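You operate a simulated robot arm through the tools that you are given. There is no shell and no other tool. Be economical: measure what you need, move in short steps, check, and stop when the job is done.

The job below is to be done with a simulated robot arm. You get a single attempt, and the scene is never put back.

TASK
Put the blue film holder together on its jig.
Fine: blue rod into the jig's blue bite block, blue aiming ring onto the rod; leave the yellow rod and ring.

It is judged by the outcome, as a careful person would: the job done as asked, and still so three seconds after it is handed in. It fails if anything else is knocked over, pushed out of place, dropped, spilled or broken.

THE ROBOT
A 7-joint arm with a two-finger gripper, fixed in place. Base frame: the origin is at the foot of the arm, x ahead of it, y to its left, z up; the work surface is at about z = 0.915. Readings come in m, degrees, newtons and seconds.
With the tool pointing down near the work surface it reaches from about 0.1 to 0.5 m from the base axis. Its first joint turns from -143.0 to 143.0 degrees. Payload 1.47 kg.
The TCP is the grasp point between the finger pads, 0.016 m short of the fingertips. In the tool frame z runs along the fingers and y along their closing line. Largest opening 0.087 m; the body of the gripper starts 0.055 m behind the TCP.
Orientation is told as [roll, pitch, yaw] about the base's x, y, z axes, in that order, counted from this pose: with the fingers straight down and closing along the base's y, the tool's x points along the base's -x, its y along +y and its z along -z.

THE INTERFACE
- The arm moves only by the tool nudge_tool. Its argument "moves" is one flat list of numbers, 7 for each row, row after row: the finger opening in m, from 0 to 0.087, then the shift along the base's x, y, z in m, then the turn, a rotation vector about the base's x, y, z in degrees. In form: [grip, x, y, z, wx, wy, wz, grip, x, y, z, wx, wy, wz, ...]. A call has 1 to 8 rows; each row is the pose to reach, as a shift and turn from the pose commanded when the call began. Rows are played at 5 a second. More than 0.05 m and 8.6 degrees between two rows, or a gripper value outside its range, and nothing of the call is played. A pose out of reach is approached as far as the arm can. The call stops where the force on the tool passes 50 N (or 10 N more than at its start, if that is more) or the arm is blocked; 0.2 s more then pass. Each finger travels about 0.045 m/s and halts on what it meets, pressing with about 28 N; the grip force reading is that of the motor and also rises with nothing between the fingers. The clock runs only during rows and for 0.2 s after the last one: add rows that repeat a pose to give the fingers time. The reply holds the time, the measured pose of the TCP, the force on the tool along the base axes, the opening and the grip force, in the units named above and with some noise, with the torque about the TCP (base axes, N m) and any sound that the robot's microphone picked up.
- Cameras (640 x 400 px; columns grow to the right, rows downward): "scene" is fixed at [0.0561, -0.4903, 1.5178]; the picture's right is [0.96, -0.30, 0.00], its down [-0.11, -0.35, -0.93] and it looks along [0.27, 0.89, -0.37] (base axes); focal length 314 px, centre (320, 200). "wrist" rides on the gripper at [0.073, 0.012, -0.09] in the tool frame; the picture's right is [-0.16, 0.99, 0.00], its down [-0.72, -0.12, -0.68] and it looks along [-0.67, -0.11, 0.73] (tool axes); focal length 247 px, centre (320, 200). There is no depth. A picture from a camera that has moved, and an enlarged one, comes with that camera's place and axes in the base frame and with its lens. The place of the scene camera against the robot may be out by one fixed shift of up to 0.018 m in any direction.
- capture(camera): a new picture of that camera. No time passes.
- raise_lower(by): slides the trunk up (or, below 0, down) by that many m; the arm rides with it, the base frame stays. It gives what a move gives, with no picture.
- enlarge(camera, box): a new picture of the part [left, top, right, bottom] of that camera's present view, enlarged. No time passes.
- close_job(): hands the job in; it is judged then, once.

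Work in short steps. Places have to be worked out from the pictures, the camera data and where the tool is seen: move nearer, look again, correct. Check each grasp and each placing, and mend what went wrong. You have 120 turns and 76 pictures in all, those below and enlarged ones among them. Open the gripper and draw the arm clear of the work before you hand the job in, unless the task says otherwise; then end with one line.

The tools are called after "Request:" by a JSON object that holds its "op" and its "data". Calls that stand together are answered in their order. nudge_tool: Moves the arm, as the interface text tells. Its arguments: {"type":"object","properties":{"moves":{"type":"array"}},"required":["moves"]} The other tools are called the same way: raise_lower (by) slides the trunk up or down; capture (camera) takes a picture; enlarge (camera, box) takes an enlarged picture of a part of a camera's view; close_job () hands the job in.

At the start:

```text
clock: 0.0
tcp_pos: [0.1881, 0.4448, 1.2774]
orientation: [0.0, 0.1, 0.0]
contact_force: [0.3, -0.4, -0.3]
ft_torque: [-0.01, -0.01, 0.01]
gripper_width: 0.087
finger_force: 0.1
trunk travel left (down, up): [-1.025, 0.215]
```

scene: 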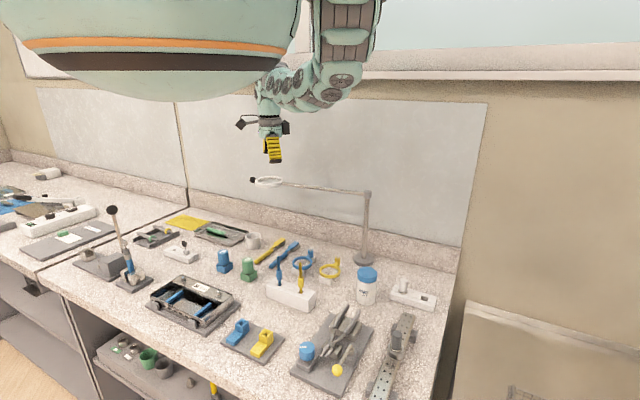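
wrist: 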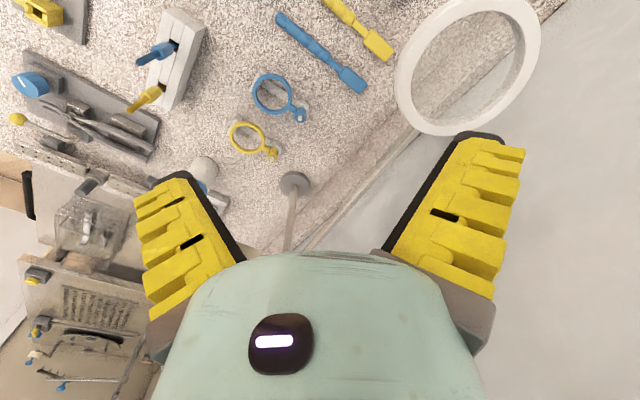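

The scene shows a jig plate with blue and yellow bite blocks in front, rods in the middle and rings nearby. I enlarge those areas to understand the parts.

Request:
{"op": "enlarge", "data": {"camera": "scene", "box": [210, 300, 310, 362]}}

Request:
{"op": "enlarge", "data": {"camera": "scene", "box": [240, 225, 360, 300]}}

Request:
{"op": "enlarge", "data": {"camera": "wrist", "box": [0, 0, 400, 250]}}

```text
6.40 times, centred on (260, 331) of scene
camera zoom: at [0.0561, -0.4903, 1.5178], right [0.96, -0.3, 0.0], down [-0.11, -0.35, -0.93], along [0.27, 0.89, -0.37], focal length 2012 px, centre (704, -638)
```

zoom: 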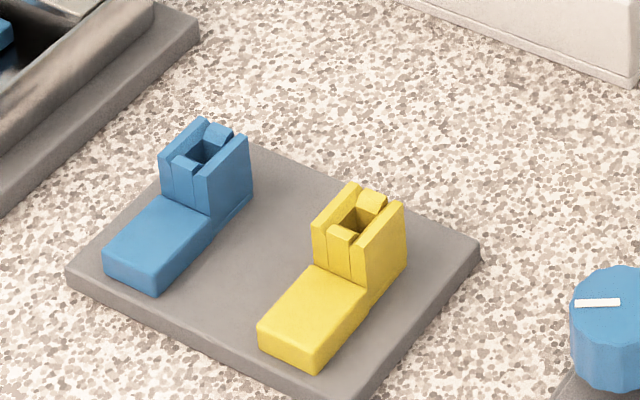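

```text
5.33 times, centred on (300, 262) of scene
camera zoom: at [0.0561, -0.4903, 1.5178], right [0.96, -0.3, 0.0], down [-0.11, -0.35, -0.93], along [0.27, 0.89, -0.37], focal length 1676 px, centre (427, -133)
```

zoom: 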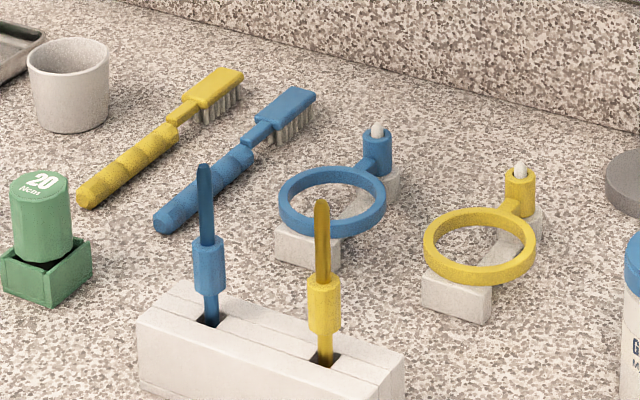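

```text
1.60 times, centred on (200, 125) of wrist
camera zoom: at [0.1153, 0.4567, 1.3672], right [0.16, 0.99, 0.0], down [0.72, -0.12, 0.68], along [0.67, -0.11, -0.73], focal length 395 px, centre (512, 320)
```

zoom: 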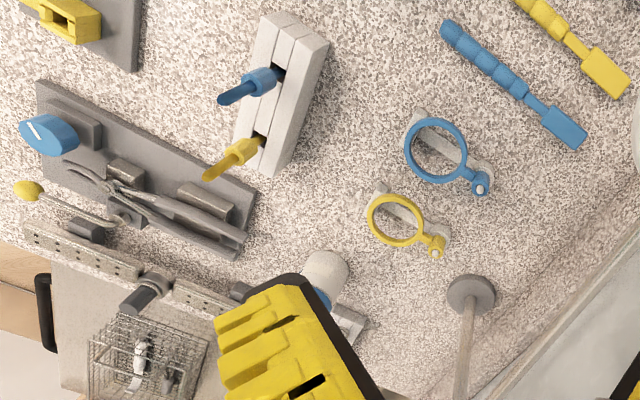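

Rough estimates: blue rod near (0.16, 0.24), ring bushing near (0.29, 0.40), blue socket near (0.05, 0.12), and a lamp arm at z≈1.18 over the line (0.46,0.34)→(0.18,0.55). I move toward the rod rack, staying high, for a closer look.

Request:
{"op": "nudge_tool", "data": {"moves": [0.087, -0.005, -0.04, 0, 0, 0, 0, 0.087, -0.01, -0.08, -0.02, 0, 0, 0, 0.087, -0.02, -0.12, -0.04, 0, 0, 0, 0.087, -0.03, -0.16, -0.06, 0, 0, 0, 0.087, -0.04, -0.19, -0.09, 0, 0, 0, 0.087, -0.04, -0.2, -0.12, 0, 0, 0]}}

Request:
{"op": "capture", "data": {"camera": "wrist"}}

Request:
{"op": "capture", "data": {"camera": "scene"}}

```text
clock: 1.4
tcp_pos: [0.1505, 0.2411, 1.1581]
orientation: [0.1, 0.0, 0.0]
contact_force: [1.5, 1.0, -0.4]
ft_torque: [0.06, -0.02, 0.0]
gripper_width: 0.0872
finger_force: 0.1
trunk travel left (down, up): [-1.025, 0.215]
```

```text
70 pictures are left
camera wrist: at [0.0763, 0.2549, 1.247], right [0.16, 0.99, 0.0], down [0.72, -0.12, 0.68], along [0.67, -0.11, -0.73], focal length 247 px, centre (320, 200)
```

wrist: 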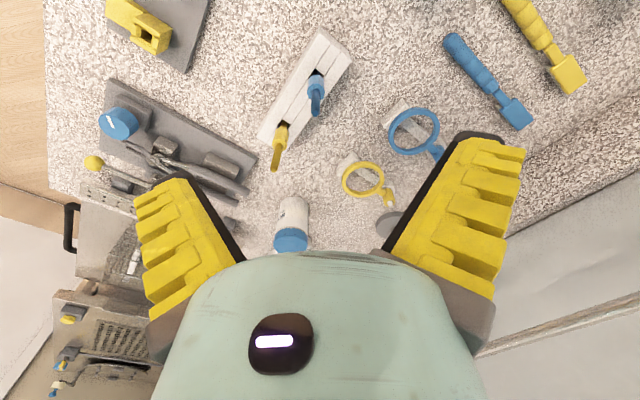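

```text
69 pictures are left
```

scene: 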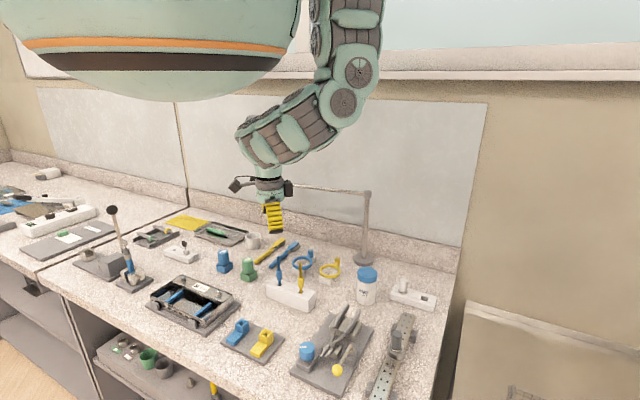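

Request:
{"op": "enlarge", "data": {"camera": "wrist", "box": [250, 30, 410, 130]}}

Request:
{"op": "enlarge", "data": {"camera": "scene", "box": [260, 240, 324, 280]}}

Request:
{"op": "enlarge", "data": {"camera": "scene", "box": [220, 312, 284, 352]}}

```text
4.00 times, centred on (330, 80) of wrist
camera zoom: at [0.0763, 0.2549, 1.247], right [0.16, 0.99, 0.0], down [0.72, -0.12, 0.68], along [0.67, -0.11, -0.73], focal length 988 px, centre (280, 680)
```

zoom: 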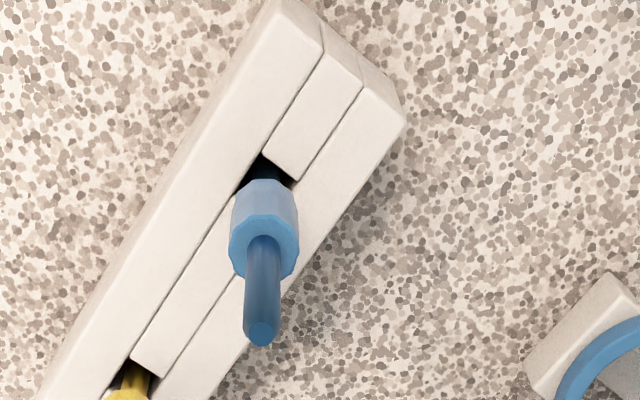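

```text
10.00 times, centred on (292, 260) of scene
camera zoom: at [0.0561, -0.4903, 1.5178], right [0.96, -0.3, 0.0], down [-0.11, -0.35, -0.93], along [0.27, 0.89, -0.37], focal length 3143 px, centre (600, -400)
```

zoom: 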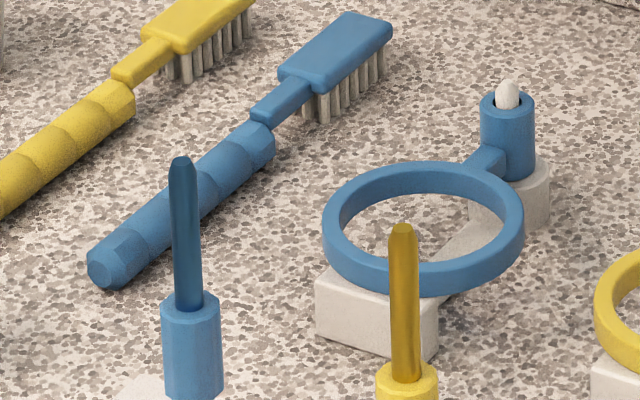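

```text
10.00 times, centred on (252, 332) of scene
camera zoom: at [0.0561, -0.4903, 1.5178], right [0.96, -0.3, 0.0], down [-0.11, -0.35, -0.93], along [0.27, 0.89, -0.37], focal length 3143 px, centre (1000, -1120)
```

zoom: 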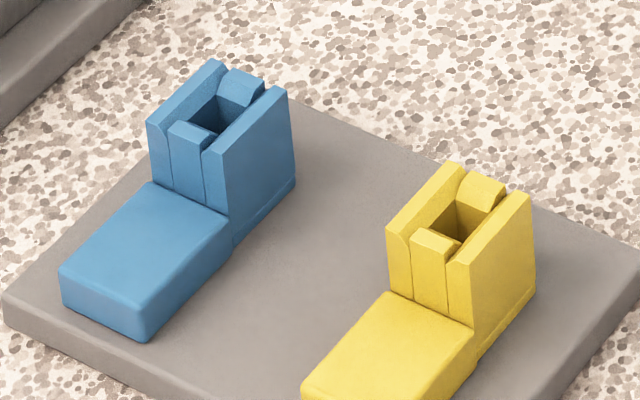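

The rod is round with a thicker collar and stands vertical at about (0.157, 0.238), tip near z 1.06; rack and jig are both at about 45°. I move above the rod tip with the fingers open and look.

Request:
{"op": "nudge_tool", "data": {"moves": [0.087, 0.003, -0.001, -0.03, 0, 0, 0, 0.087, 0.0065, -0.003, -0.055, 0, 0, 0, 0.087, 0.0065, -0.003, -0.055, 0, 0, 0]}}

Request:
{"op": "capture", "data": {"camera": "wrist"}}

Request:
{"op": "enlarge", "data": {"camera": "scene", "box": [230, 200, 326, 260]}}

```text
clock: 2.2
tcp_pos: [0.1544, 0.24, 1.1018]
orientation: [0.0, 0.1, 0.0]
contact_force: [-0.6, -0.6, -0.8]
ft_torque: [0.01, -0.02, -0.01]
gripper_width: 0.0874
finger_force: 0.1
trunk travel left (down, up): [-1.025, 0.215]
```

```text
65 pictures are left
camera wrist: at [0.0811, 0.2539, 1.1917], right [0.16, 0.99, 0.0], down [0.72, -0.12, 0.68], along [0.67, -0.11, -0.73], focal length 247 px, centre (320, 200)
```

wrist: 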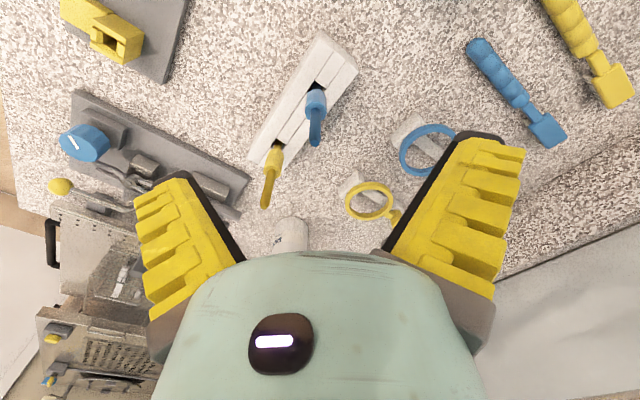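

```text
6.67 times, centred on (278, 230) of scene
camera zoom: at [0.0561, -0.4903, 1.5178], right [0.96, -0.3, 0.0], down [-0.11, -0.35, -0.93], along [0.27, 0.89, -0.37], focal length 2096 px, centre (600, 0)
```

zoom: 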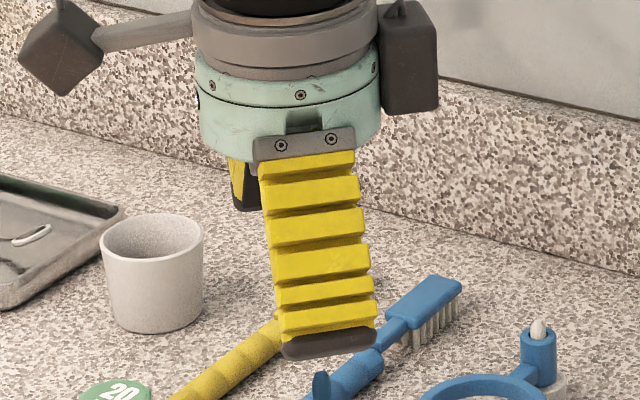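

Rod axis re-measured at about (0.158, 0.239), tip z≈1.059, collar about 0.975–1.006. I centre on it and descend to z≈1.015 so the palm stays above the rod tip.

Request:
{"op": "nudge_tool", "data": {"moves": [0.087, 0.003, -0.001, 0, 0, 0, 0, 0.087, 0.003, -0.001, -0.03, 0, 0, 0, 0.087, 0.003, -0.001, -0.06, 0, 0, 0, 0.087, 0.003, -0.001, -0.08, 0, 0, 0, 0.087, 0.003, -0.001, -0.084, 0, 0, 0, 0.087, 0.003, -0.001, -0.084, 0, 0, 0]}}

Request:
{"op": "capture", "data": {"camera": "wrist"}}

Request:
{"op": "enlarge", "data": {"camera": "scene", "box": [230, 230, 326, 290]}}

```text
clock: 3.6
tcp_pos: [0.1597, 0.2399, 1.0194]
orientation: [-0.1, -0.1, 0.0]
contact_force: [0.0, -0.4, 0.5]
ft_torque: [-0.01, -0.03, 0.03]
gripper_width: 0.087
finger_force: 0.1
trunk travel left (down, up): [-1.025, 0.215]
```

```text
63 pictures are left
camera wrist: at [0.0863, 0.2528, 1.1086], right [0.16, 0.99, 0.0], down [0.72, -0.12, 0.68], along [0.67, -0.11, -0.73], focal length 247 px, centre (320, 200)
```

wrist: 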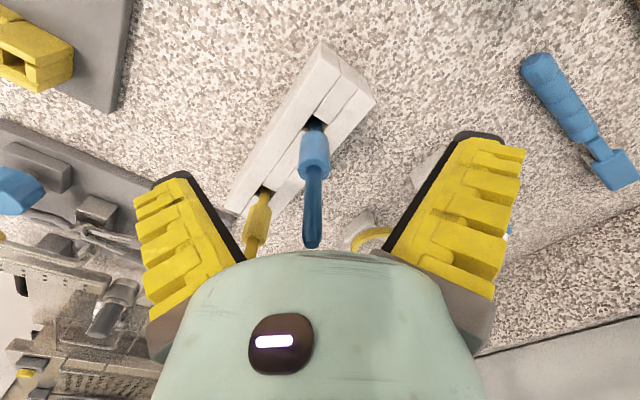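

```text
6.67 times, centred on (278, 260) of scene
camera zoom: at [0.0561, -0.4903, 1.5178], right [0.96, -0.3, 0.0], down [-0.11, -0.35, -0.93], along [0.27, 0.89, -0.37], focal length 2096 px, centre (600, -200)
```

zoom: 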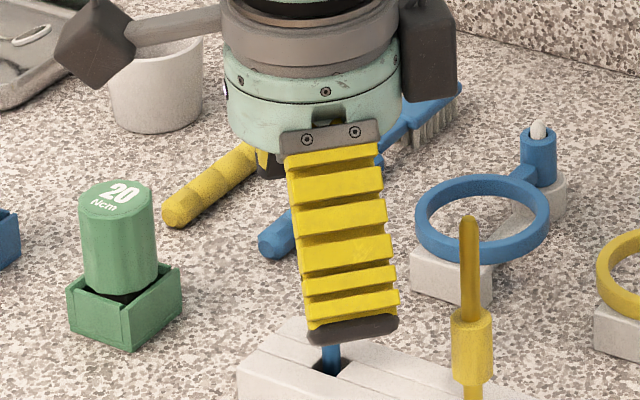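

Collar top reads ≈1.006, tip ≈1.055. I go 11 mm lower and close on the collar.

Request:
{"op": "nudge_tool", "data": {"moves": [0.087, -0.001, 0, -0.006, 0, 0, 0, 0.087, -0.001, 0, -0.011, 0, 0, 0, 0.05, -0.001, 0, -0.011, 0, 0, 0, 0.02, -0.001, 0, -0.011, 0, 0, 0, 0.0, -0.001, 0, -0.011, 0, 0, 0, 0.0, -0.001, 0, -0.011, 0, 0, 0, 0.0, -0.001, 0, -0.011, 0, 0, 0]}}

Request:
{"op": "capture", "data": {"camera": "wrist"}}

```text
clock: 5.2
tcp_pos: [0.1567, 0.2394, 1.0085]
orientation: [0.0, 0.0, 0.0]
contact_force: [-0.9, -0.5, 0.4]
ft_torque: [-0.01, 0.01, 0.0]
gripper_width: 0.0111
finger_force: 15.3
trunk travel left (down, up): [-1.025, 0.215]
```

```text
61 pictures are left
camera wrist: at [0.0846, 0.2525, 1.0972], right [0.16, 0.99, 0.0], down [0.72, -0.12, 0.68], along [0.67, -0.11, -0.73], focal length 247 px, centre (320, 200)
```

wrist: 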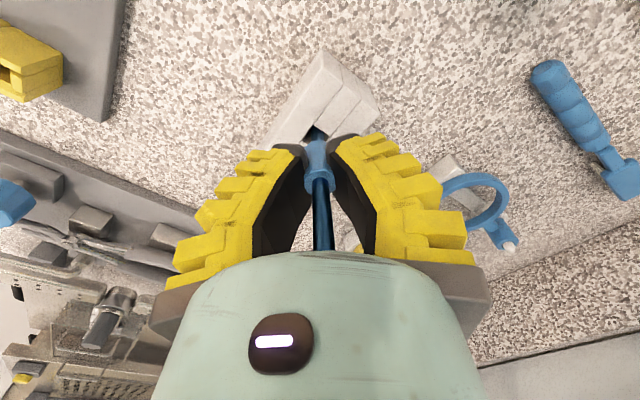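

Fingers have met the collar (11 mm). I let the grip settle then lift slowly.

Request:
{"op": "nudge_tool", "data": {"moves": [0.0, 0, 0, 0, 0, 0, 0, 0.0, 0, 0, 0, 0, 0, 0, 0.0, 0, 0, 0.01, 0, 0, 0, 0.0, 0, 0, 0.03, 0, 0, 0, 0.0, 0, 0, 0.05, 0, 0, 0, 0.0, 0, 0, 0.07, 0, 0, 0, 0.0, 0, 0, 0.085, 0, 0, 0, 0.0, 0, 0, 0.085, 0, 0, 0]}}

Request:
{"op": "capture", "data": {"camera": "wrist"}}

Request:
{"op": "enlarge", "data": {"camera": "scene", "box": [230, 210, 326, 270]}}

```text
clock: 7.0
tcp_pos: [0.1559, 0.239, 1.0928]
orientation: [0.0, 0.0, 0.1]
contact_force: [0.2, -0.1, -0.7]
ft_torque: [0.0, 0.06, -0.02]
gripper_width: 0.0087
finger_force: 28.1
trunk travel left (down, up): [-1.025, 0.215]
```

```text
60 pictures are left
camera wrist: at [0.084, 0.2525, 1.1824], right [0.16, 0.99, 0.0], down [0.72, -0.11, 0.68], along [0.67, -0.11, -0.73], focal length 247 px, centre (320, 200)
```

wrist: 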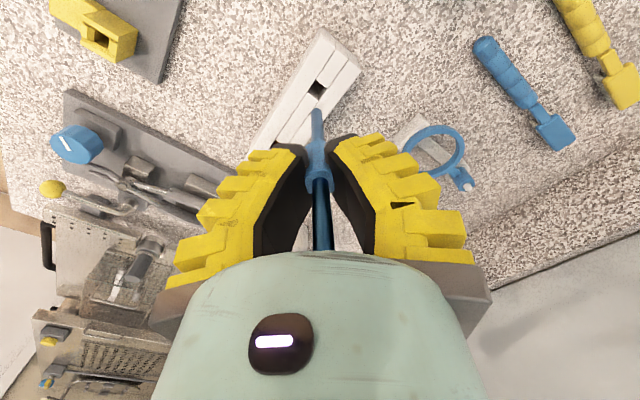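

```text
6.67 times, centred on (278, 240) of scene
camera zoom: at [0.0561, -0.4903, 1.5178], right [0.96, -0.3, 0.0], down [-0.11, -0.35, -0.93], along [0.27, 0.89, -0.37], focal length 2096 px, centre (600, -67)
```

zoom: 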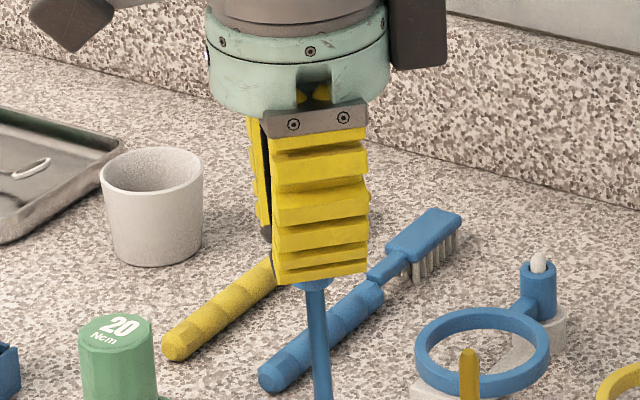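

The rod is out of the rack. I check its lower shape and straightness.

Request:
{"op": "enlarge", "data": {"camera": "wrist", "box": [272, 80, 368, 200]}}

Request:
{"op": "enlarge", "data": {"camera": "scene", "box": [246, 240, 310, 280]}}

```text
3.33 times, centred on (320, 140) of wrist
camera zoom: at [0.084, 0.2525, 1.1824], right [0.16, 0.99, 0.0], down [0.72, -0.11, 0.68], along [0.67, -0.11, -0.73], focal length 823 px, centre (320, 400)
```

zoom: 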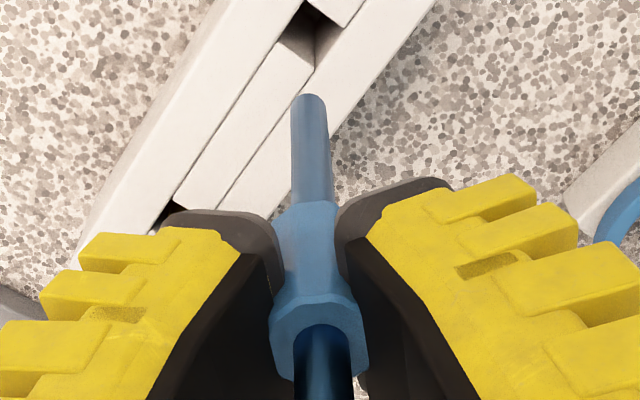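

```text
10.00 times, centred on (278, 260) of scene
camera zoom: at [0.0561, -0.4903, 1.5178], right [0.96, -0.3, 0.0], down [-0.11, -0.35, -0.93], along [0.27, 0.89, -0.37], focal length 3143 px, centre (740, -400)
```

zoom: 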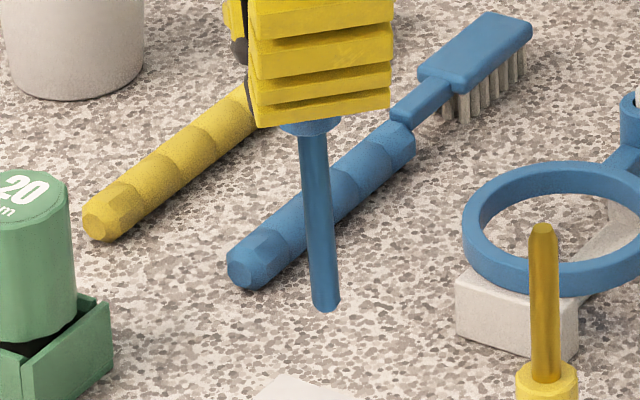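

The rod's lower shaft is round, so no keying; its end is ~85 mm below the TCP. I carry it toward the jig, staying high, to view the blue socket (est. (0.043, 0.125)).

Request:
{"op": "nudge_tool", "data": {"moves": [0.0, -0.01, -0.01, 0.02, 0, 0, 0, 0.0, -0.03, -0.03, 0.027, 0, 0, 0, 0.0, -0.05, -0.055, 0.027, 0, 0, 0, 0.0, -0.066, -0.08, 0.027, 0, 0, 0, 0.0, -0.076, -0.09, 0.027, 0, 0, 0, 0.0, -0.076, -0.09, 0.027, 0, 0, 0]}}

Request:
{"op": "capture", "data": {"camera": "wrist"}}

Request:
{"op": "capture", "data": {"camera": "scene"}}

```text
clock: 8.4
tcp_pos: [0.0813, 0.1498, 1.1209]
orientation: [0.0, 0.1, 0.0]
contact_force: [0.8, -0.6, -1.1]
ft_torque: [0.0, 0.01, 0.0]
gripper_width: 0.0085
finger_force: 27.9
trunk travel left (down, up): [-1.025, 0.215]
```

```text
56 pictures are left
camera wrist: at [0.0081, 0.1632, 1.2105], right [0.16, 0.99, 0.0], down [0.72, -0.12, 0.68], along [0.67, -0.11, -0.73], focal length 247 px, centre (320, 200)
```

wrist: 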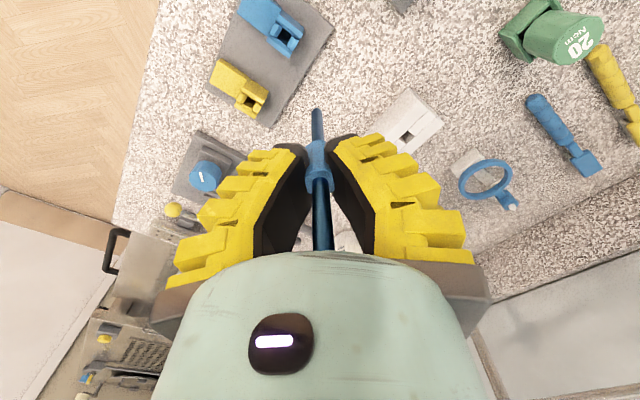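

```text
55 pictures are left
```

scene: 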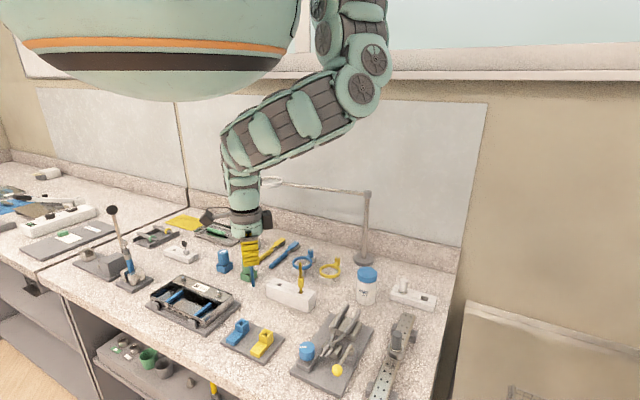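

Request:
{"op": "enlarge", "data": {"camera": "wrist", "box": [205, 0, 365, 120]}}

```text
3.33 times, centred on (285, 60) of wrist
camera zoom: at [0.0081, 0.1632, 1.2105], right [0.16, 0.99, 0.0], down [0.72, -0.12, 0.68], along [0.67, -0.11, -0.73], focal length 823 px, centre (437, 667)
```

zoom: 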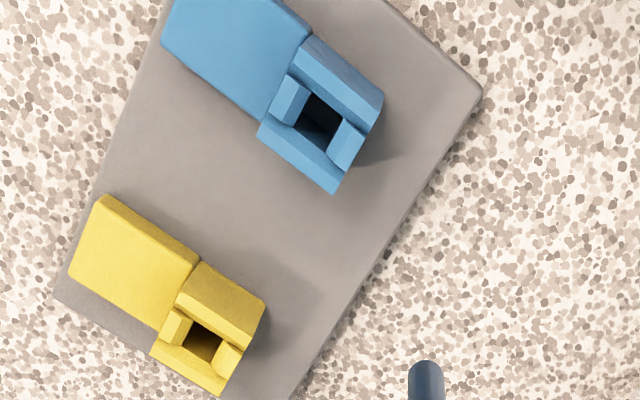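

Socket centre from this view: about (0.044, 0.127), top z≈0.952; the rod end agrees with the TCP xy. I move over it with the rod end ~20 mm above and look.

Request:
{"op": "nudge_tool", "data": {"moves": [0.0, -0.018, -0.011, 0, 0, 0, 0, 0.0, -0.037, -0.023, 0, 0, 0, 0, 0.0, -0.037, -0.023, -0.03, 0, 0, 0, 0.0, -0.037, -0.023, -0.06, 0, 0, 0, 0.0, -0.037, -0.023, -0.06, 0, 0, 0, 0.0, -0.037, -0.023, -0.06, 0, 0, 0]}}

Request:
{"op": "enlarge", "data": {"camera": "wrist", "box": [240, 40, 400, 160]}}

Request:
{"op": "enlarge", "data": {"camera": "scene", "box": [200, 280, 296, 340]}}

```text
clock: 9.8
tcp_pos: [0.0425, 0.1266, 1.0583]
orientation: [0.0, -0.1, 0.0]
contact_force: [0.3, 0.3, -0.5]
ft_torque: [-0.01, -0.01, 0.0]
gripper_width: 0.0079
finger_force: 28.5
trunk travel left (down, up): [-1.025, 0.215]
```

```text
3.33 times, centred on (320, 100) of wrist
camera zoom: at [-0.0307, 0.1384, 1.149], right [0.16, 0.99, 0.0], down [0.72, -0.12, 0.68], along [0.67, -0.11, -0.73], focal length 823 px, centre (320, 533)
```

zoom: 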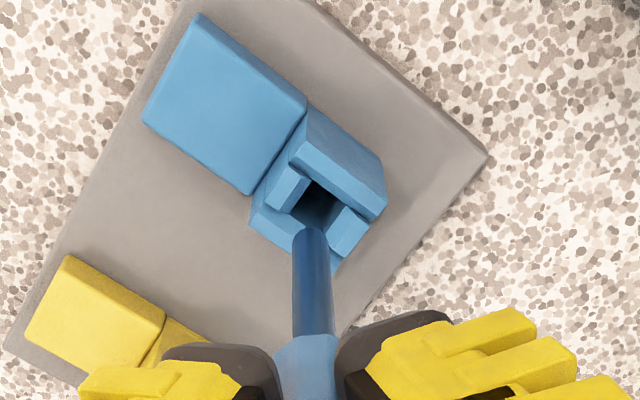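

```text
6.67 times, centred on (248, 310) of scene
camera zoom: at [0.0561, -0.4903, 1.5178], right [0.96, -0.3, 0.0], down [-0.11, -0.35, -0.93], along [0.27, 0.89, -0.37], focal length 2096 px, centre (800, -533)
```

zoom: 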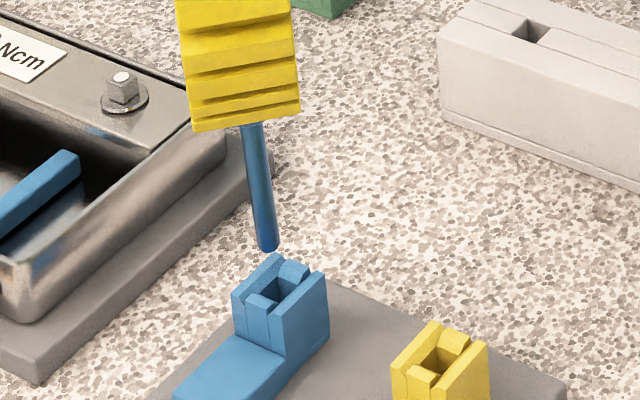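

Both cameras say the rod end should go about +2.5 mm in x and +1 mm in y. I correct and lower to just above the socket, then recheck.

Request:
{"op": "nudge_tool", "data": {"moves": [0.0, 0.0025, 0.001, 0, 0, 0, 0, 0.0, 0.0025, 0.001, -0.013, 0, 0, 0, 0.0, 0.0025, 0.001, -0.013, 0, 0, 0]}}

Request:
{"op": "enlarge", "data": {"camera": "wrist", "box": [280, 70, 360, 130]}}

Request:
{"op": "enlarge", "data": {"camera": "scene", "box": [220, 300, 268, 330]}}

```text
clock: 10.6
tcp_pos: [0.0469, 0.1286, 1.0467]
orientation: [0.0, 0.0, -0.1]
contact_force: [0.2, -0.4, -0.6]
ft_torque: [0.01, -0.02, 0.01]
gripper_width: 0.0077
finger_force: 28.0
trunk travel left (down, up): [-1.025, 0.215]
```

```text
6.67 times, centred on (320, 100) of wrist
camera zoom: at [-0.0263, 0.1409, 1.1369], right [0.16, 0.99, 0.0], down [0.72, -0.12, 0.68], along [0.67, -0.11, -0.73], focal length 1646 px, centre (320, 867)
```

zoom: 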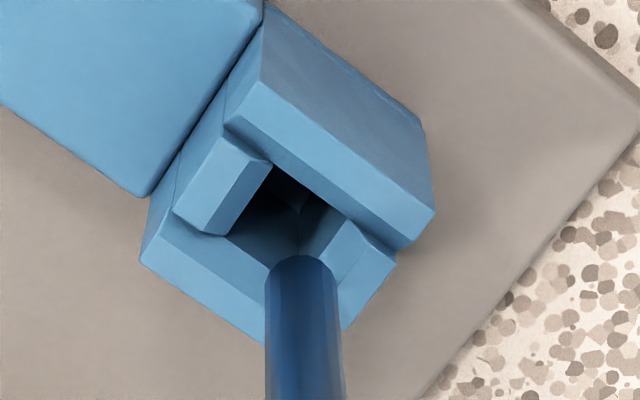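

```text
13.33 times, centred on (244, 315) of scene
camera zoom: at [0.0561, -0.4903, 1.5178], right [0.96, -0.3, 0.0], down [-0.11, -0.35, -0.93], along [0.27, 0.89, -0.37], focal length 4191 px, centre (1333, -1333)
```

zoom: 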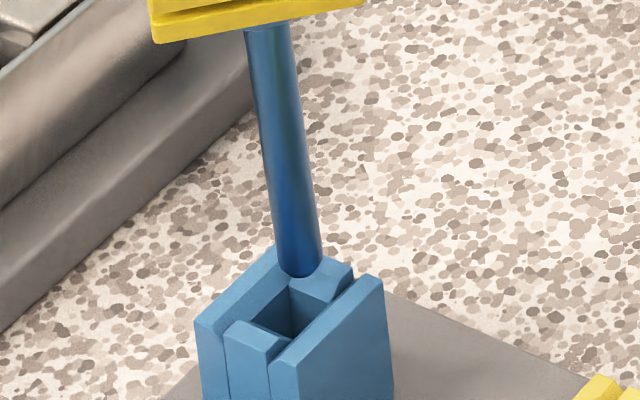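

Combining both views, the gap is ~10 mm and the rod end needs about −3.6 mm in x and −1.3 mm in y. I correct and look again.

Request:
{"op": "nudge_tool", "data": {"moves": [0.0, -0.0036, -0.0013, 0, 0, 0, 0, 0.0, -0.0036, -0.0013, -0.004, 0, 0, 0, 0.0, -0.0036, -0.0013, -0.004, 0, 0, 0]}}

Request:
{"op": "enlarge", "data": {"camera": "wrist", "box": [280, 70, 360, 130]}}

Request:
{"op": "enlarge", "data": {"camera": "scene", "box": [220, 300, 268, 330]}}

```text
clock: 11.4
tcp_pos: [0.0419, 0.1278, 1.0419]
orientation: [0.0, 0.0, 0.0]
contact_force: [-0.1, -0.1, -0.4]
ft_torque: [-0.02, 0.01, 0.0]
gripper_width: 0.0075
finger_force: 27.5
trunk travel left (down, up): [-1.025, 0.215]
```

```text
6.67 times, centred on (320, 100) of wrist
camera zoom: at [-0.0303, 0.1391, 1.1321], right [0.16, 0.99, 0.0], down [0.72, -0.12, 0.68], along [0.67, -0.11, -0.73], focal length 1646 px, centre (320, 867)
```

zoom: 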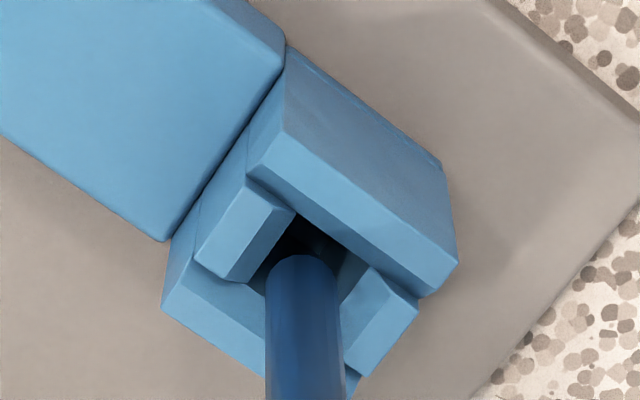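

```text
13.33 times, centred on (244, 315) of scene
camera zoom: at [0.0561, -0.4903, 1.5178], right [0.96, -0.3, 0.0], down [-0.11, -0.35, -0.93], along [0.27, 0.89, -0.37], focal length 4191 px, centre (1333, -1333)
```

zoom: 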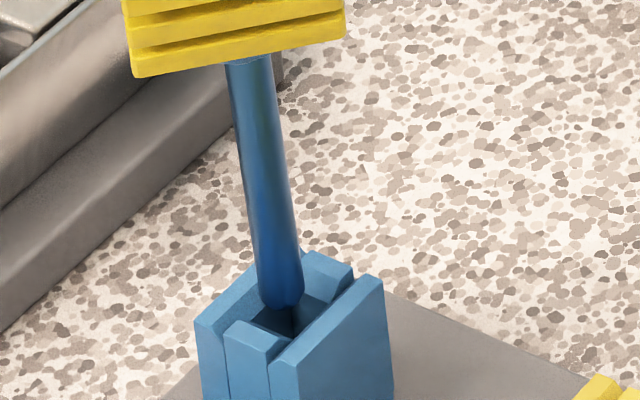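

The rod end is over the hole, needing about +0.4/+0.9 mm, with the rod tilted ~1.2° in x. I correct the tilt, compensate, and lower gently, feeling for force.

Request:
{"op": "nudge_tool", "data": {"moves": [0.0, 0.0021, 0.0009, 0, 0, 1.2, 0, 0.0, 0.0021, 0.0009, 0, 0, 1.2, 0, 0.0, 0.0021, 0.0009, -0.004, 0, 1.2, 0, 0.0, 0.0021, 0.0009, -0.008, 0, 1.2, 0, 0.0, 0.0021, 0.0009, -0.01, 0, 1.2, 0]}}

Request:
{"op": "enlarge", "data": {"camera": "wrist", "box": [280, 70, 360, 130]}}

Request:
{"op": "enlarge", "data": {"camera": "scene", "box": [220, 300, 268, 330]}}

```text
clock: 12.6
tcp_pos: [0.0438, 0.128, 1.0321]
orientation: [0.1, 1.1, -0.1]
contact_force: [0.0, -0.5, -0.2]
ft_torque: [-0.02, -0.04, -0.03]
gripper_width: 0.0075
finger_force: 27.7
trunk travel left (down, up): [-1.025, 0.215]
```

```text
6.67 times, centred on (320, 100) of wrist
camera zoom: at [-0.0266, 0.1402, 1.1232], right [0.16, 0.99, 0.0], down [0.74, -0.12, 0.66], along [0.66, -0.11, -0.75], focal length 1646 px, centre (320, 867)
```

zoom: 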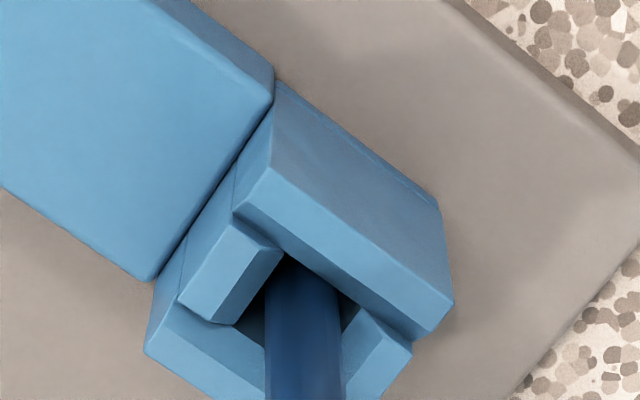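

```text
13.33 times, centred on (244, 315) of scene
camera zoom: at [0.0561, -0.4903, 1.5178], right [0.96, -0.3, 0.0], down [-0.11, -0.35, -0.93], along [0.27, 0.89, -0.37], focal length 4191 px, centre (1333, -1333)
```

zoom: 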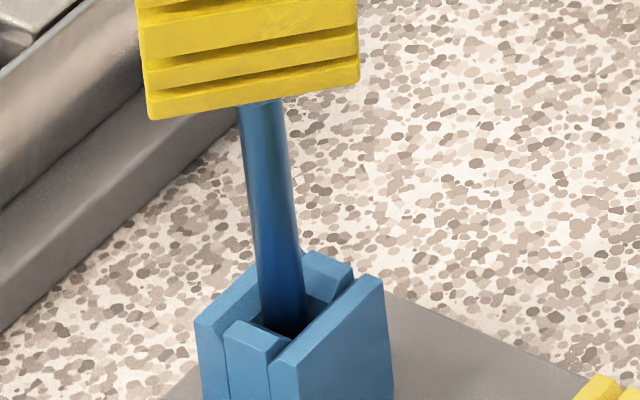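

The rod has entered the socket with no contact force. I continue down in small steps.

Request:
{"op": "nudge_tool", "data": {"moves": [0.0, 0, 0, -0.004, 0, 0, 0, 0.0, 0, 0, -0.008, 0, 0, 0, 0.0, 0, 0, -0.012, 0, 0, 0, 0.0, 0, 0, -0.015, 0, 0, 0, 0.0, 0, 0, -0.015, 0, 0, 0]}}

Request:
{"op": "enlarge", "data": {"camera": "scene", "box": [212, 290, 276, 330]}}

```text
clock: 13.8
tcp_pos: [0.0447, 0.1278, 1.0181]
orientation: [0.1, 1.2, 0.0]
contact_force: [-0.1, -1.7, -1.1]
ft_torque: [-0.07, -0.09, 0.03]
gripper_width: 0.0069
finger_force: 27.9
trunk travel left (down, up): [-1.025, 0.215]
```

```text
10.00 times, centred on (244, 310) of scene
camera zoom: at [0.0561, -0.4903, 1.5178], right [0.96, -0.3, 0.0], down [-0.11, -0.35, -0.93], along [0.27, 0.89, -0.37], focal length 3143 px, centre (1080, -900)
```

zoom: 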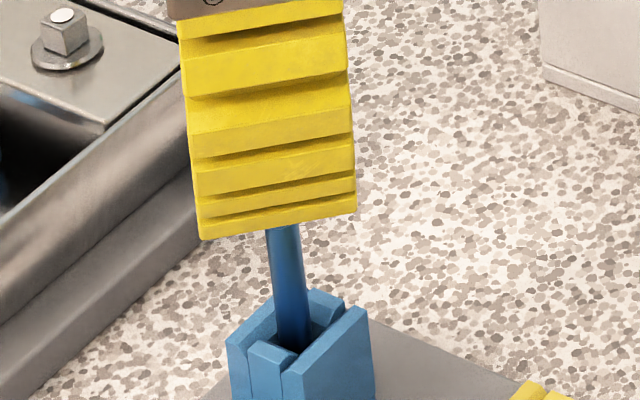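

Small lateral force only; still going in. I continue down until it seats.

Request:
{"op": "nudge_tool", "data": {"moves": [0.0, 0, 0, -0.003, 0, 0, 0, 0.0, 0, 0, -0.006, 0, 0, 0, 0.0, 0, 0, -0.009, 0, 0, 0, 0.0, 0, 0, -0.011, 0, 0, 0, 0.0, 0, 0, -0.011, 0, 0, 0]}}

Request:
{"op": "enlarge", "data": {"camera": "scene", "box": [212, 290, 276, 330]}}

Request:
{"op": "capture", "data": {"camera": "wrist"}}

```text
clock: 15.0
tcp_pos: [0.044, 0.1283, 1.0066]
orientation: [0.0, 1.3, -0.1]
contact_force: [-1.4, -2.3, 23.6]
ft_torque: [-0.09, 0.16, 0.0]
gripper_width: 0.0119
finger_force: 28.0
trunk travel left (down, up): [-1.025, 0.215]
```

```text
10.00 times, centred on (244, 310) of scene
camera zoom: at [0.0561, -0.4903, 1.5178], right [0.96, -0.3, 0.0], down [-0.11, -0.35, -0.93], along [0.27, 0.89, -0.37], focal length 3143 px, centre (1080, -900)
```

zoom: 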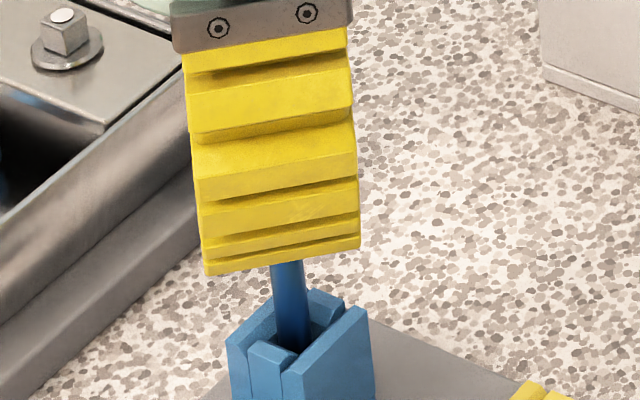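

```text
43 pictures are left
camera wrist: at [-0.0261, 0.1408, 1.0977], right [0.16, 0.99, 0.0], down [0.74, -0.12, 0.66], along [0.66, -0.11, -0.75], focal length 247 px, centre (320, 200)
```

wrist: 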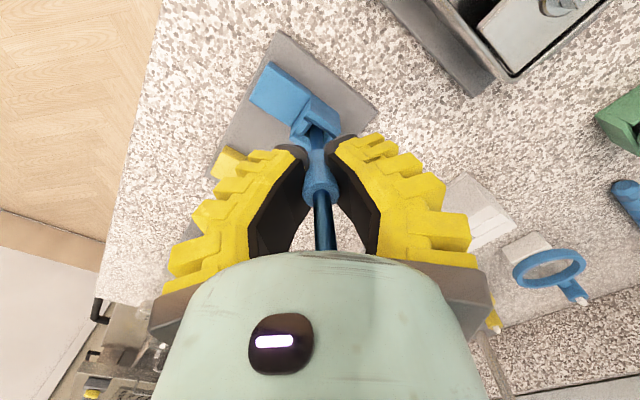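

Vertical force rose to 23 N: the rod has bottomed in the socket (about 25 mm deep). I relieve the load, open, and check the rod stands.

Request:
{"op": "nudge_tool", "data": {"moves": [0.0, 0, 0, 0.001, 0, 0, 0, 0.02, 0, 0, 0.001, 0, 0, 0, 0.05, 0, 0, 0.001, 0, 0, 0, 0.07, 0, 0, 0.001, 0, 0, 0, 0.07, 0, 0, 0.001, 0, 0, 0, 0.07, 0, 0, 0.001, 0, 0, 0, 0.07, 0, 0, 0.001, 0, 0, 0]}}

Request:
{"op": "enlarge", "data": {"camera": "scene", "box": [212, 290, 276, 330]}}

Request:
{"op": "capture", "data": {"camera": "wrist"}}

```text
clock: 16.6
tcp_pos: [0.0446, 0.1291, 1.0076]
orientation: [0.0, 1.2, 0.0]
contact_force: [0.1, 0.2, 0.0]
ft_torque: [-0.02, -0.01, 0.01]
gripper_width: 0.0737
finger_force: 2.6
trunk travel left (down, up): [-1.025, 0.215]
```

```text
10.00 times, centred on (244, 310) of scene
camera zoom: at [0.0561, -0.4903, 1.5178], right [0.96, -0.3, 0.0], down [-0.11, -0.35, -0.93], along [0.27, 0.89, -0.37], focal length 3143 px, centre (1080, -900)
```

zoom: 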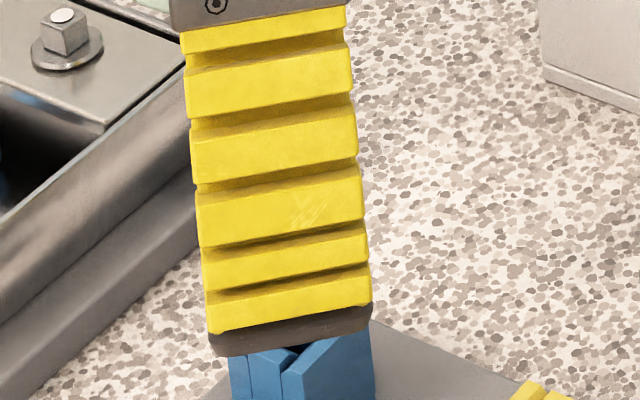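

```text
41 pictures are left
camera wrist: at [-0.026, 0.1405, 1.0985], right [0.16, 0.99, 0.0], down [0.74, -0.12, 0.66], along [0.66, -0.11, -0.75], focal length 247 px, centre (320, 200)
```

wrist: 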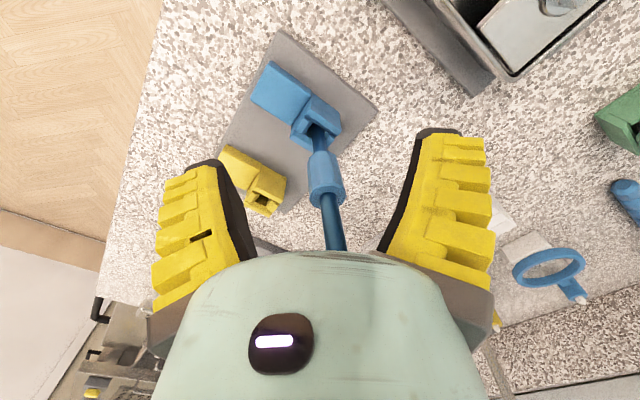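

Rod stays standing with a slight lean. I rise clear and view it.

Request:
{"op": "nudge_tool", "data": {"moves": [0.08, 0, 0.003, 0.02, 0, 0, 0, 0.087, 0, 0.003, 0.05, 0, 0, 0, 0.087, 0, 0.003, 0.08, 0, 0, 0, 0.087, 0.02, 0.02, 0.12, 0, 0, 0, 0.087, 0.05, 0.05, 0.14, 0, -1.2, 0, 0.087, 0.08, 0.08, 0.14, 0, -1.2, 0]}}

Request:
{"op": "enlarge", "data": {"camera": "scene", "box": [196, 275, 292, 335]}}

Request:
{"op": "capture", "data": {"camera": "wrist"}}

```text
clock: 18.0
tcp_pos: [0.1224, 0.2091, 1.1495]
orientation: [0.0, 0.2, 0.1]
contact_force: [0.7, -0.2, 1.1]
ft_torque: [0.01, 0.0, -0.04]
gripper_width: 0.0871
finger_force: 0.1
trunk travel left (down, up): [-1.025, 0.215]
```

```text
6.67 times, centred on (244, 305) of scene
camera zoom: at [0.0561, -0.4903, 1.5178], right [0.96, -0.3, 0.0], down [-0.11, -0.35, -0.93], along [0.27, 0.89, -0.37], focal length 2096 px, centre (827, -500)
```

zoom: 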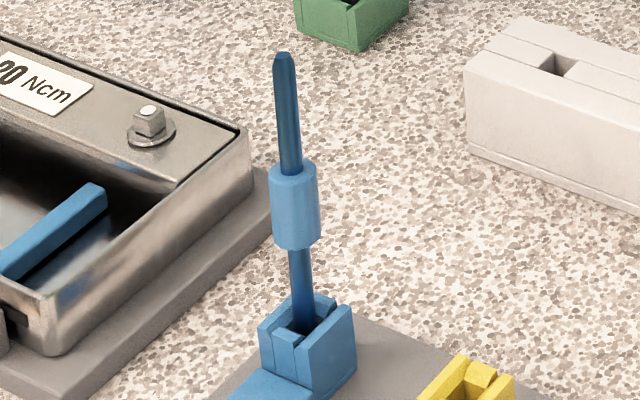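

```text
39 pictures are left
camera wrist: at [0.0496, 0.2203, 1.2395], right [0.16, 0.99, 0.0], down [0.73, -0.11, 0.68], along [0.67, -0.11, -0.73], focal length 247 px, centre (320, 200)
```

wrist: 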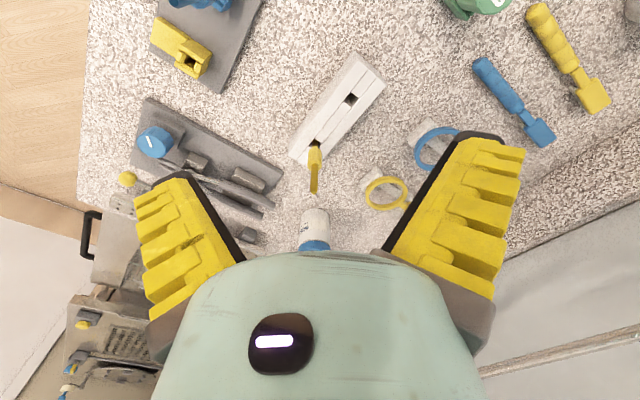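

The blue rod stands in the blue socket, inserted ~26 mm with a small clearance lean. Next I move to view the ring on its stand, keeping away from the lamp arm.

Request:
{"op": "nudge_tool", "data": {"moves": [0.087, 0.015, 0.035, 0, 0, 0, 0, 0.087, 0.03, 0.07, 0, 0, 0, 0, 0.087, 0.045, 0.105, 0, 0, 0, 0, 0.087, 0.06, 0.14, 0, 0, 0, 0, 0.087, 0.07, 0.16, -0.02, 0, 0, 0, 0.087, 0.07, 0.16, -0.02, 0, 0, 0]}}

Request:
{"op": "capture", "data": {"camera": "wrist"}}

Request:
{"op": "capture", "data": {"camera": "scene"}}

```text
clock: 19.4
tcp_pos: [0.1937, 0.3686, 1.1251]
orientation: [0.1, 0.0, -0.2]
contact_force: [-0.3, 0.7, -0.6]
ft_torque: [-0.01, -0.05, -0.01]
gripper_width: 0.0872
finger_force: 0.1
trunk travel left (down, up): [-1.025, 0.215]
```

```text
38 pictures are left
camera wrist: at [0.1206, 0.3816, 1.2155], right [0.16, 0.99, 0.0], down [0.72, -0.12, 0.68], along [0.67, -0.11, -0.73], focal length 247 px, centre (320, 200)
```

wrist: 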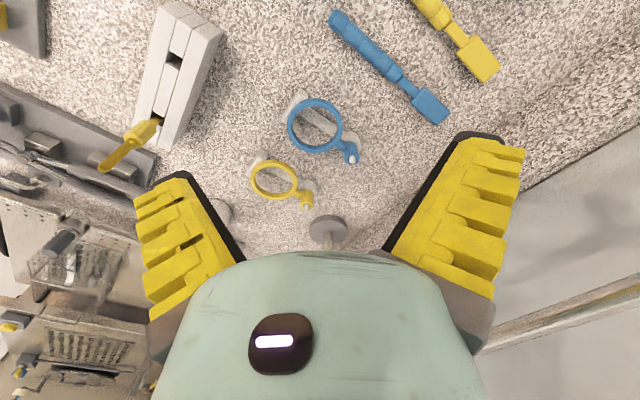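

```text
37 pictures are left
```

scene: 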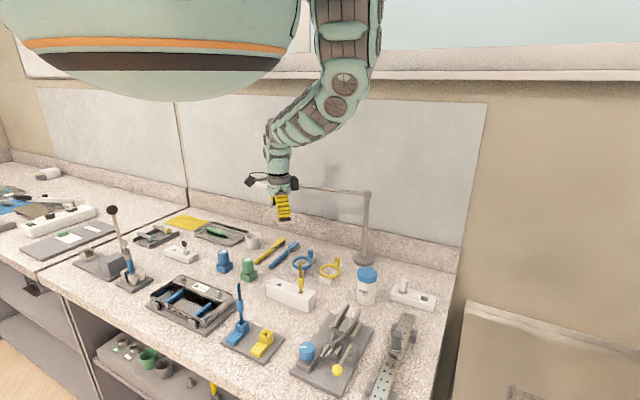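

Request:
{"op": "enlarge", "data": {"camera": "wrist", "box": [260, 75, 400, 180]}}

```text
3.81 times, centred on (330, 128) of wrist
camera zoom: at [0.1206, 0.3816, 1.2155], right [0.16, 0.99, 0.0], down [0.72, -0.12, 0.68], along [0.67, -0.11, -0.73], focal length 941 px, centre (282, 476)
```

zoom: 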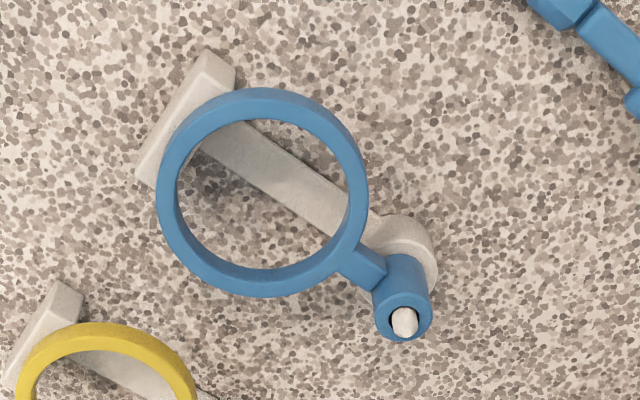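

Ring bushing ≈(0.288, 0.393), ring arm along (−1,−1); the lamp arm passes ~4.5 cm beyond it at z≈1.16. I will grip the bushing with yaw 45° and lean the hand ~12° back from the lamp; first I yaw while backing off.

Request:
{"op": "nudge_tool", "data": {"moves": [0.087, 0, -0.008, 0, 0, 0, 7.5, 0.087, 0, -0.016, 0, 0, 0, 15, 0.087, 0, -0.024, 0, 0, 0, 22.5, 0.087, 0, -0.032, 0, 0, 0, 30, 0.087, 0, -0.04, 0, 0, 0, 37.5, 0.087, 0.005, -0.045, 0, 0, 0, 44, 0.087, 0.01, -0.045, 0, 0, 0, 44, 0.087, 0.01, -0.045, 0, 0, 0, 44]}}

Request:
{"op": "capture", "data": {"camera": "wrist"}}

```text
clock: 21.2
tcp_pos: [0.2045, 0.3231, 1.1274]
orientation: [0.0, 0.0, 44.1]
contact_force: [-0.7, -0.6, 0.3]
ft_torque: [0.07, 0.02, 0.01]
gripper_width: 0.087
finger_force: 0.0
trunk travel left (down, up): [-1.025, 0.215]
```

```text
35 pictures are left
camera wrist: at [0.1441, 0.2812, 1.2167], right [-0.57, 0.82, 0.0], down [0.6, 0.42, 0.68], along [0.56, 0.39, -0.73], focal length 247 px, centre (320, 200)
```

wrist: 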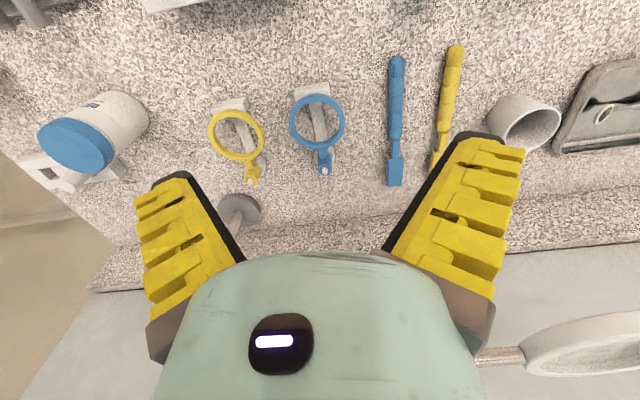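

Yaw is right: the ring's arm is almost vertical in the picture; bushing ≈(0.291, 0.391). I now tilt the hand 12° back and go to a staging point 45 mm behind the bushing at z≈1.05.

Request:
{"op": "nudge_tool", "data": {"moves": [0.087, 0, 0, 0, 4.25, -4.25, 0, 0.087, 0, 0, 0, 8.5, -8.5, 0, 0.087, 0.025, 0.018, -0.03, 8.5, -8.5, 0, 0.087, 0.0535, 0.037, -0.05, 8.5, -8.5, 0, 0.087, 0.0535, 0.037, -0.075, 8.5, -8.5, 0, 0.087, 0.0535, 0.037, -0.075, 8.5, -8.5, 0]}}

Request:
{"op": "capture", "data": {"camera": "wrist"}}

Request:
{"op": "enlarge", "data": {"camera": "scene", "box": [230, 150, 390, 250]}}

```text
clock: 22.6
tcp_pos: [0.2572, 0.3585, 1.0521]
orientation: [0.3, -12.0, 44.0]
contact_force: [0.4, -0.1, -0.2]
ft_torque: [-0.01, -0.01, 0.0]
gripper_width: 0.0868
finger_force: 0.0
trunk travel left (down, up): [-1.025, 0.215]
```

```text
34 pictures are left
camera wrist: at [0.1847, 0.3054, 1.1243], right [-0.57, 0.82, 0.04], down [0.49, 0.31, 0.82], along [0.66, 0.49, -0.58], focal length 247 px, centre (320, 200)
```

wrist: 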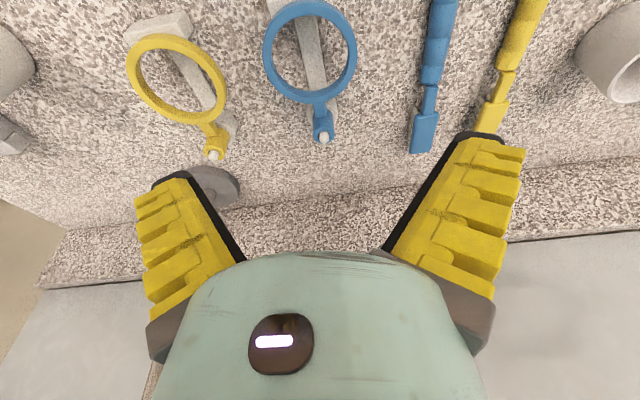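

```text
4.00 times, centred on (310, 200) of scene
camera zoom: at [0.0561, -0.4903, 1.5178], right [0.96, -0.3, 0.0], down [-0.11, -0.35, -0.93], along [0.27, 0.89, -0.37], focal length 1257 px, centre (360, 200)
```

zoom: 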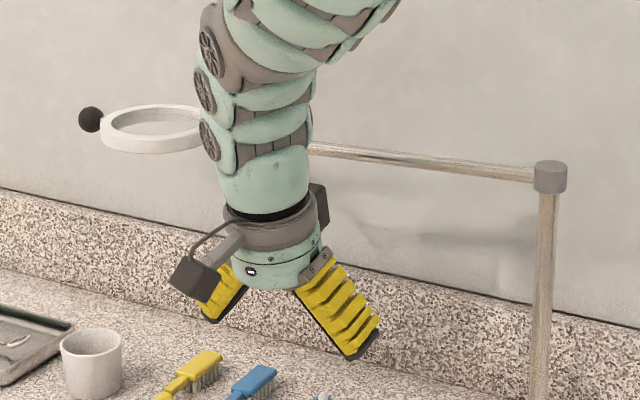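

Request:
{"op": "enlarge", "data": {"camera": "wrist", "box": [250, 60, 390, 165]}}

```text
3.81 times, centred on (320, 112) of wrist
camera zoom: at [0.1847, 0.3054, 1.1243], right [-0.57, 0.82, 0.04], down [0.49, 0.31, 0.82], along [0.66, 0.49, -0.58], focal length 941 px, centre (320, 533)
```

zoom: 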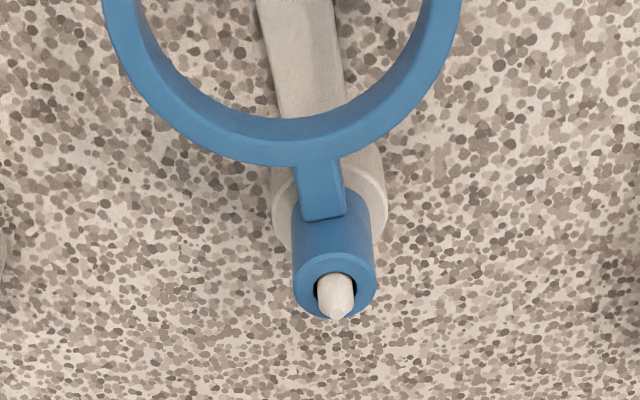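

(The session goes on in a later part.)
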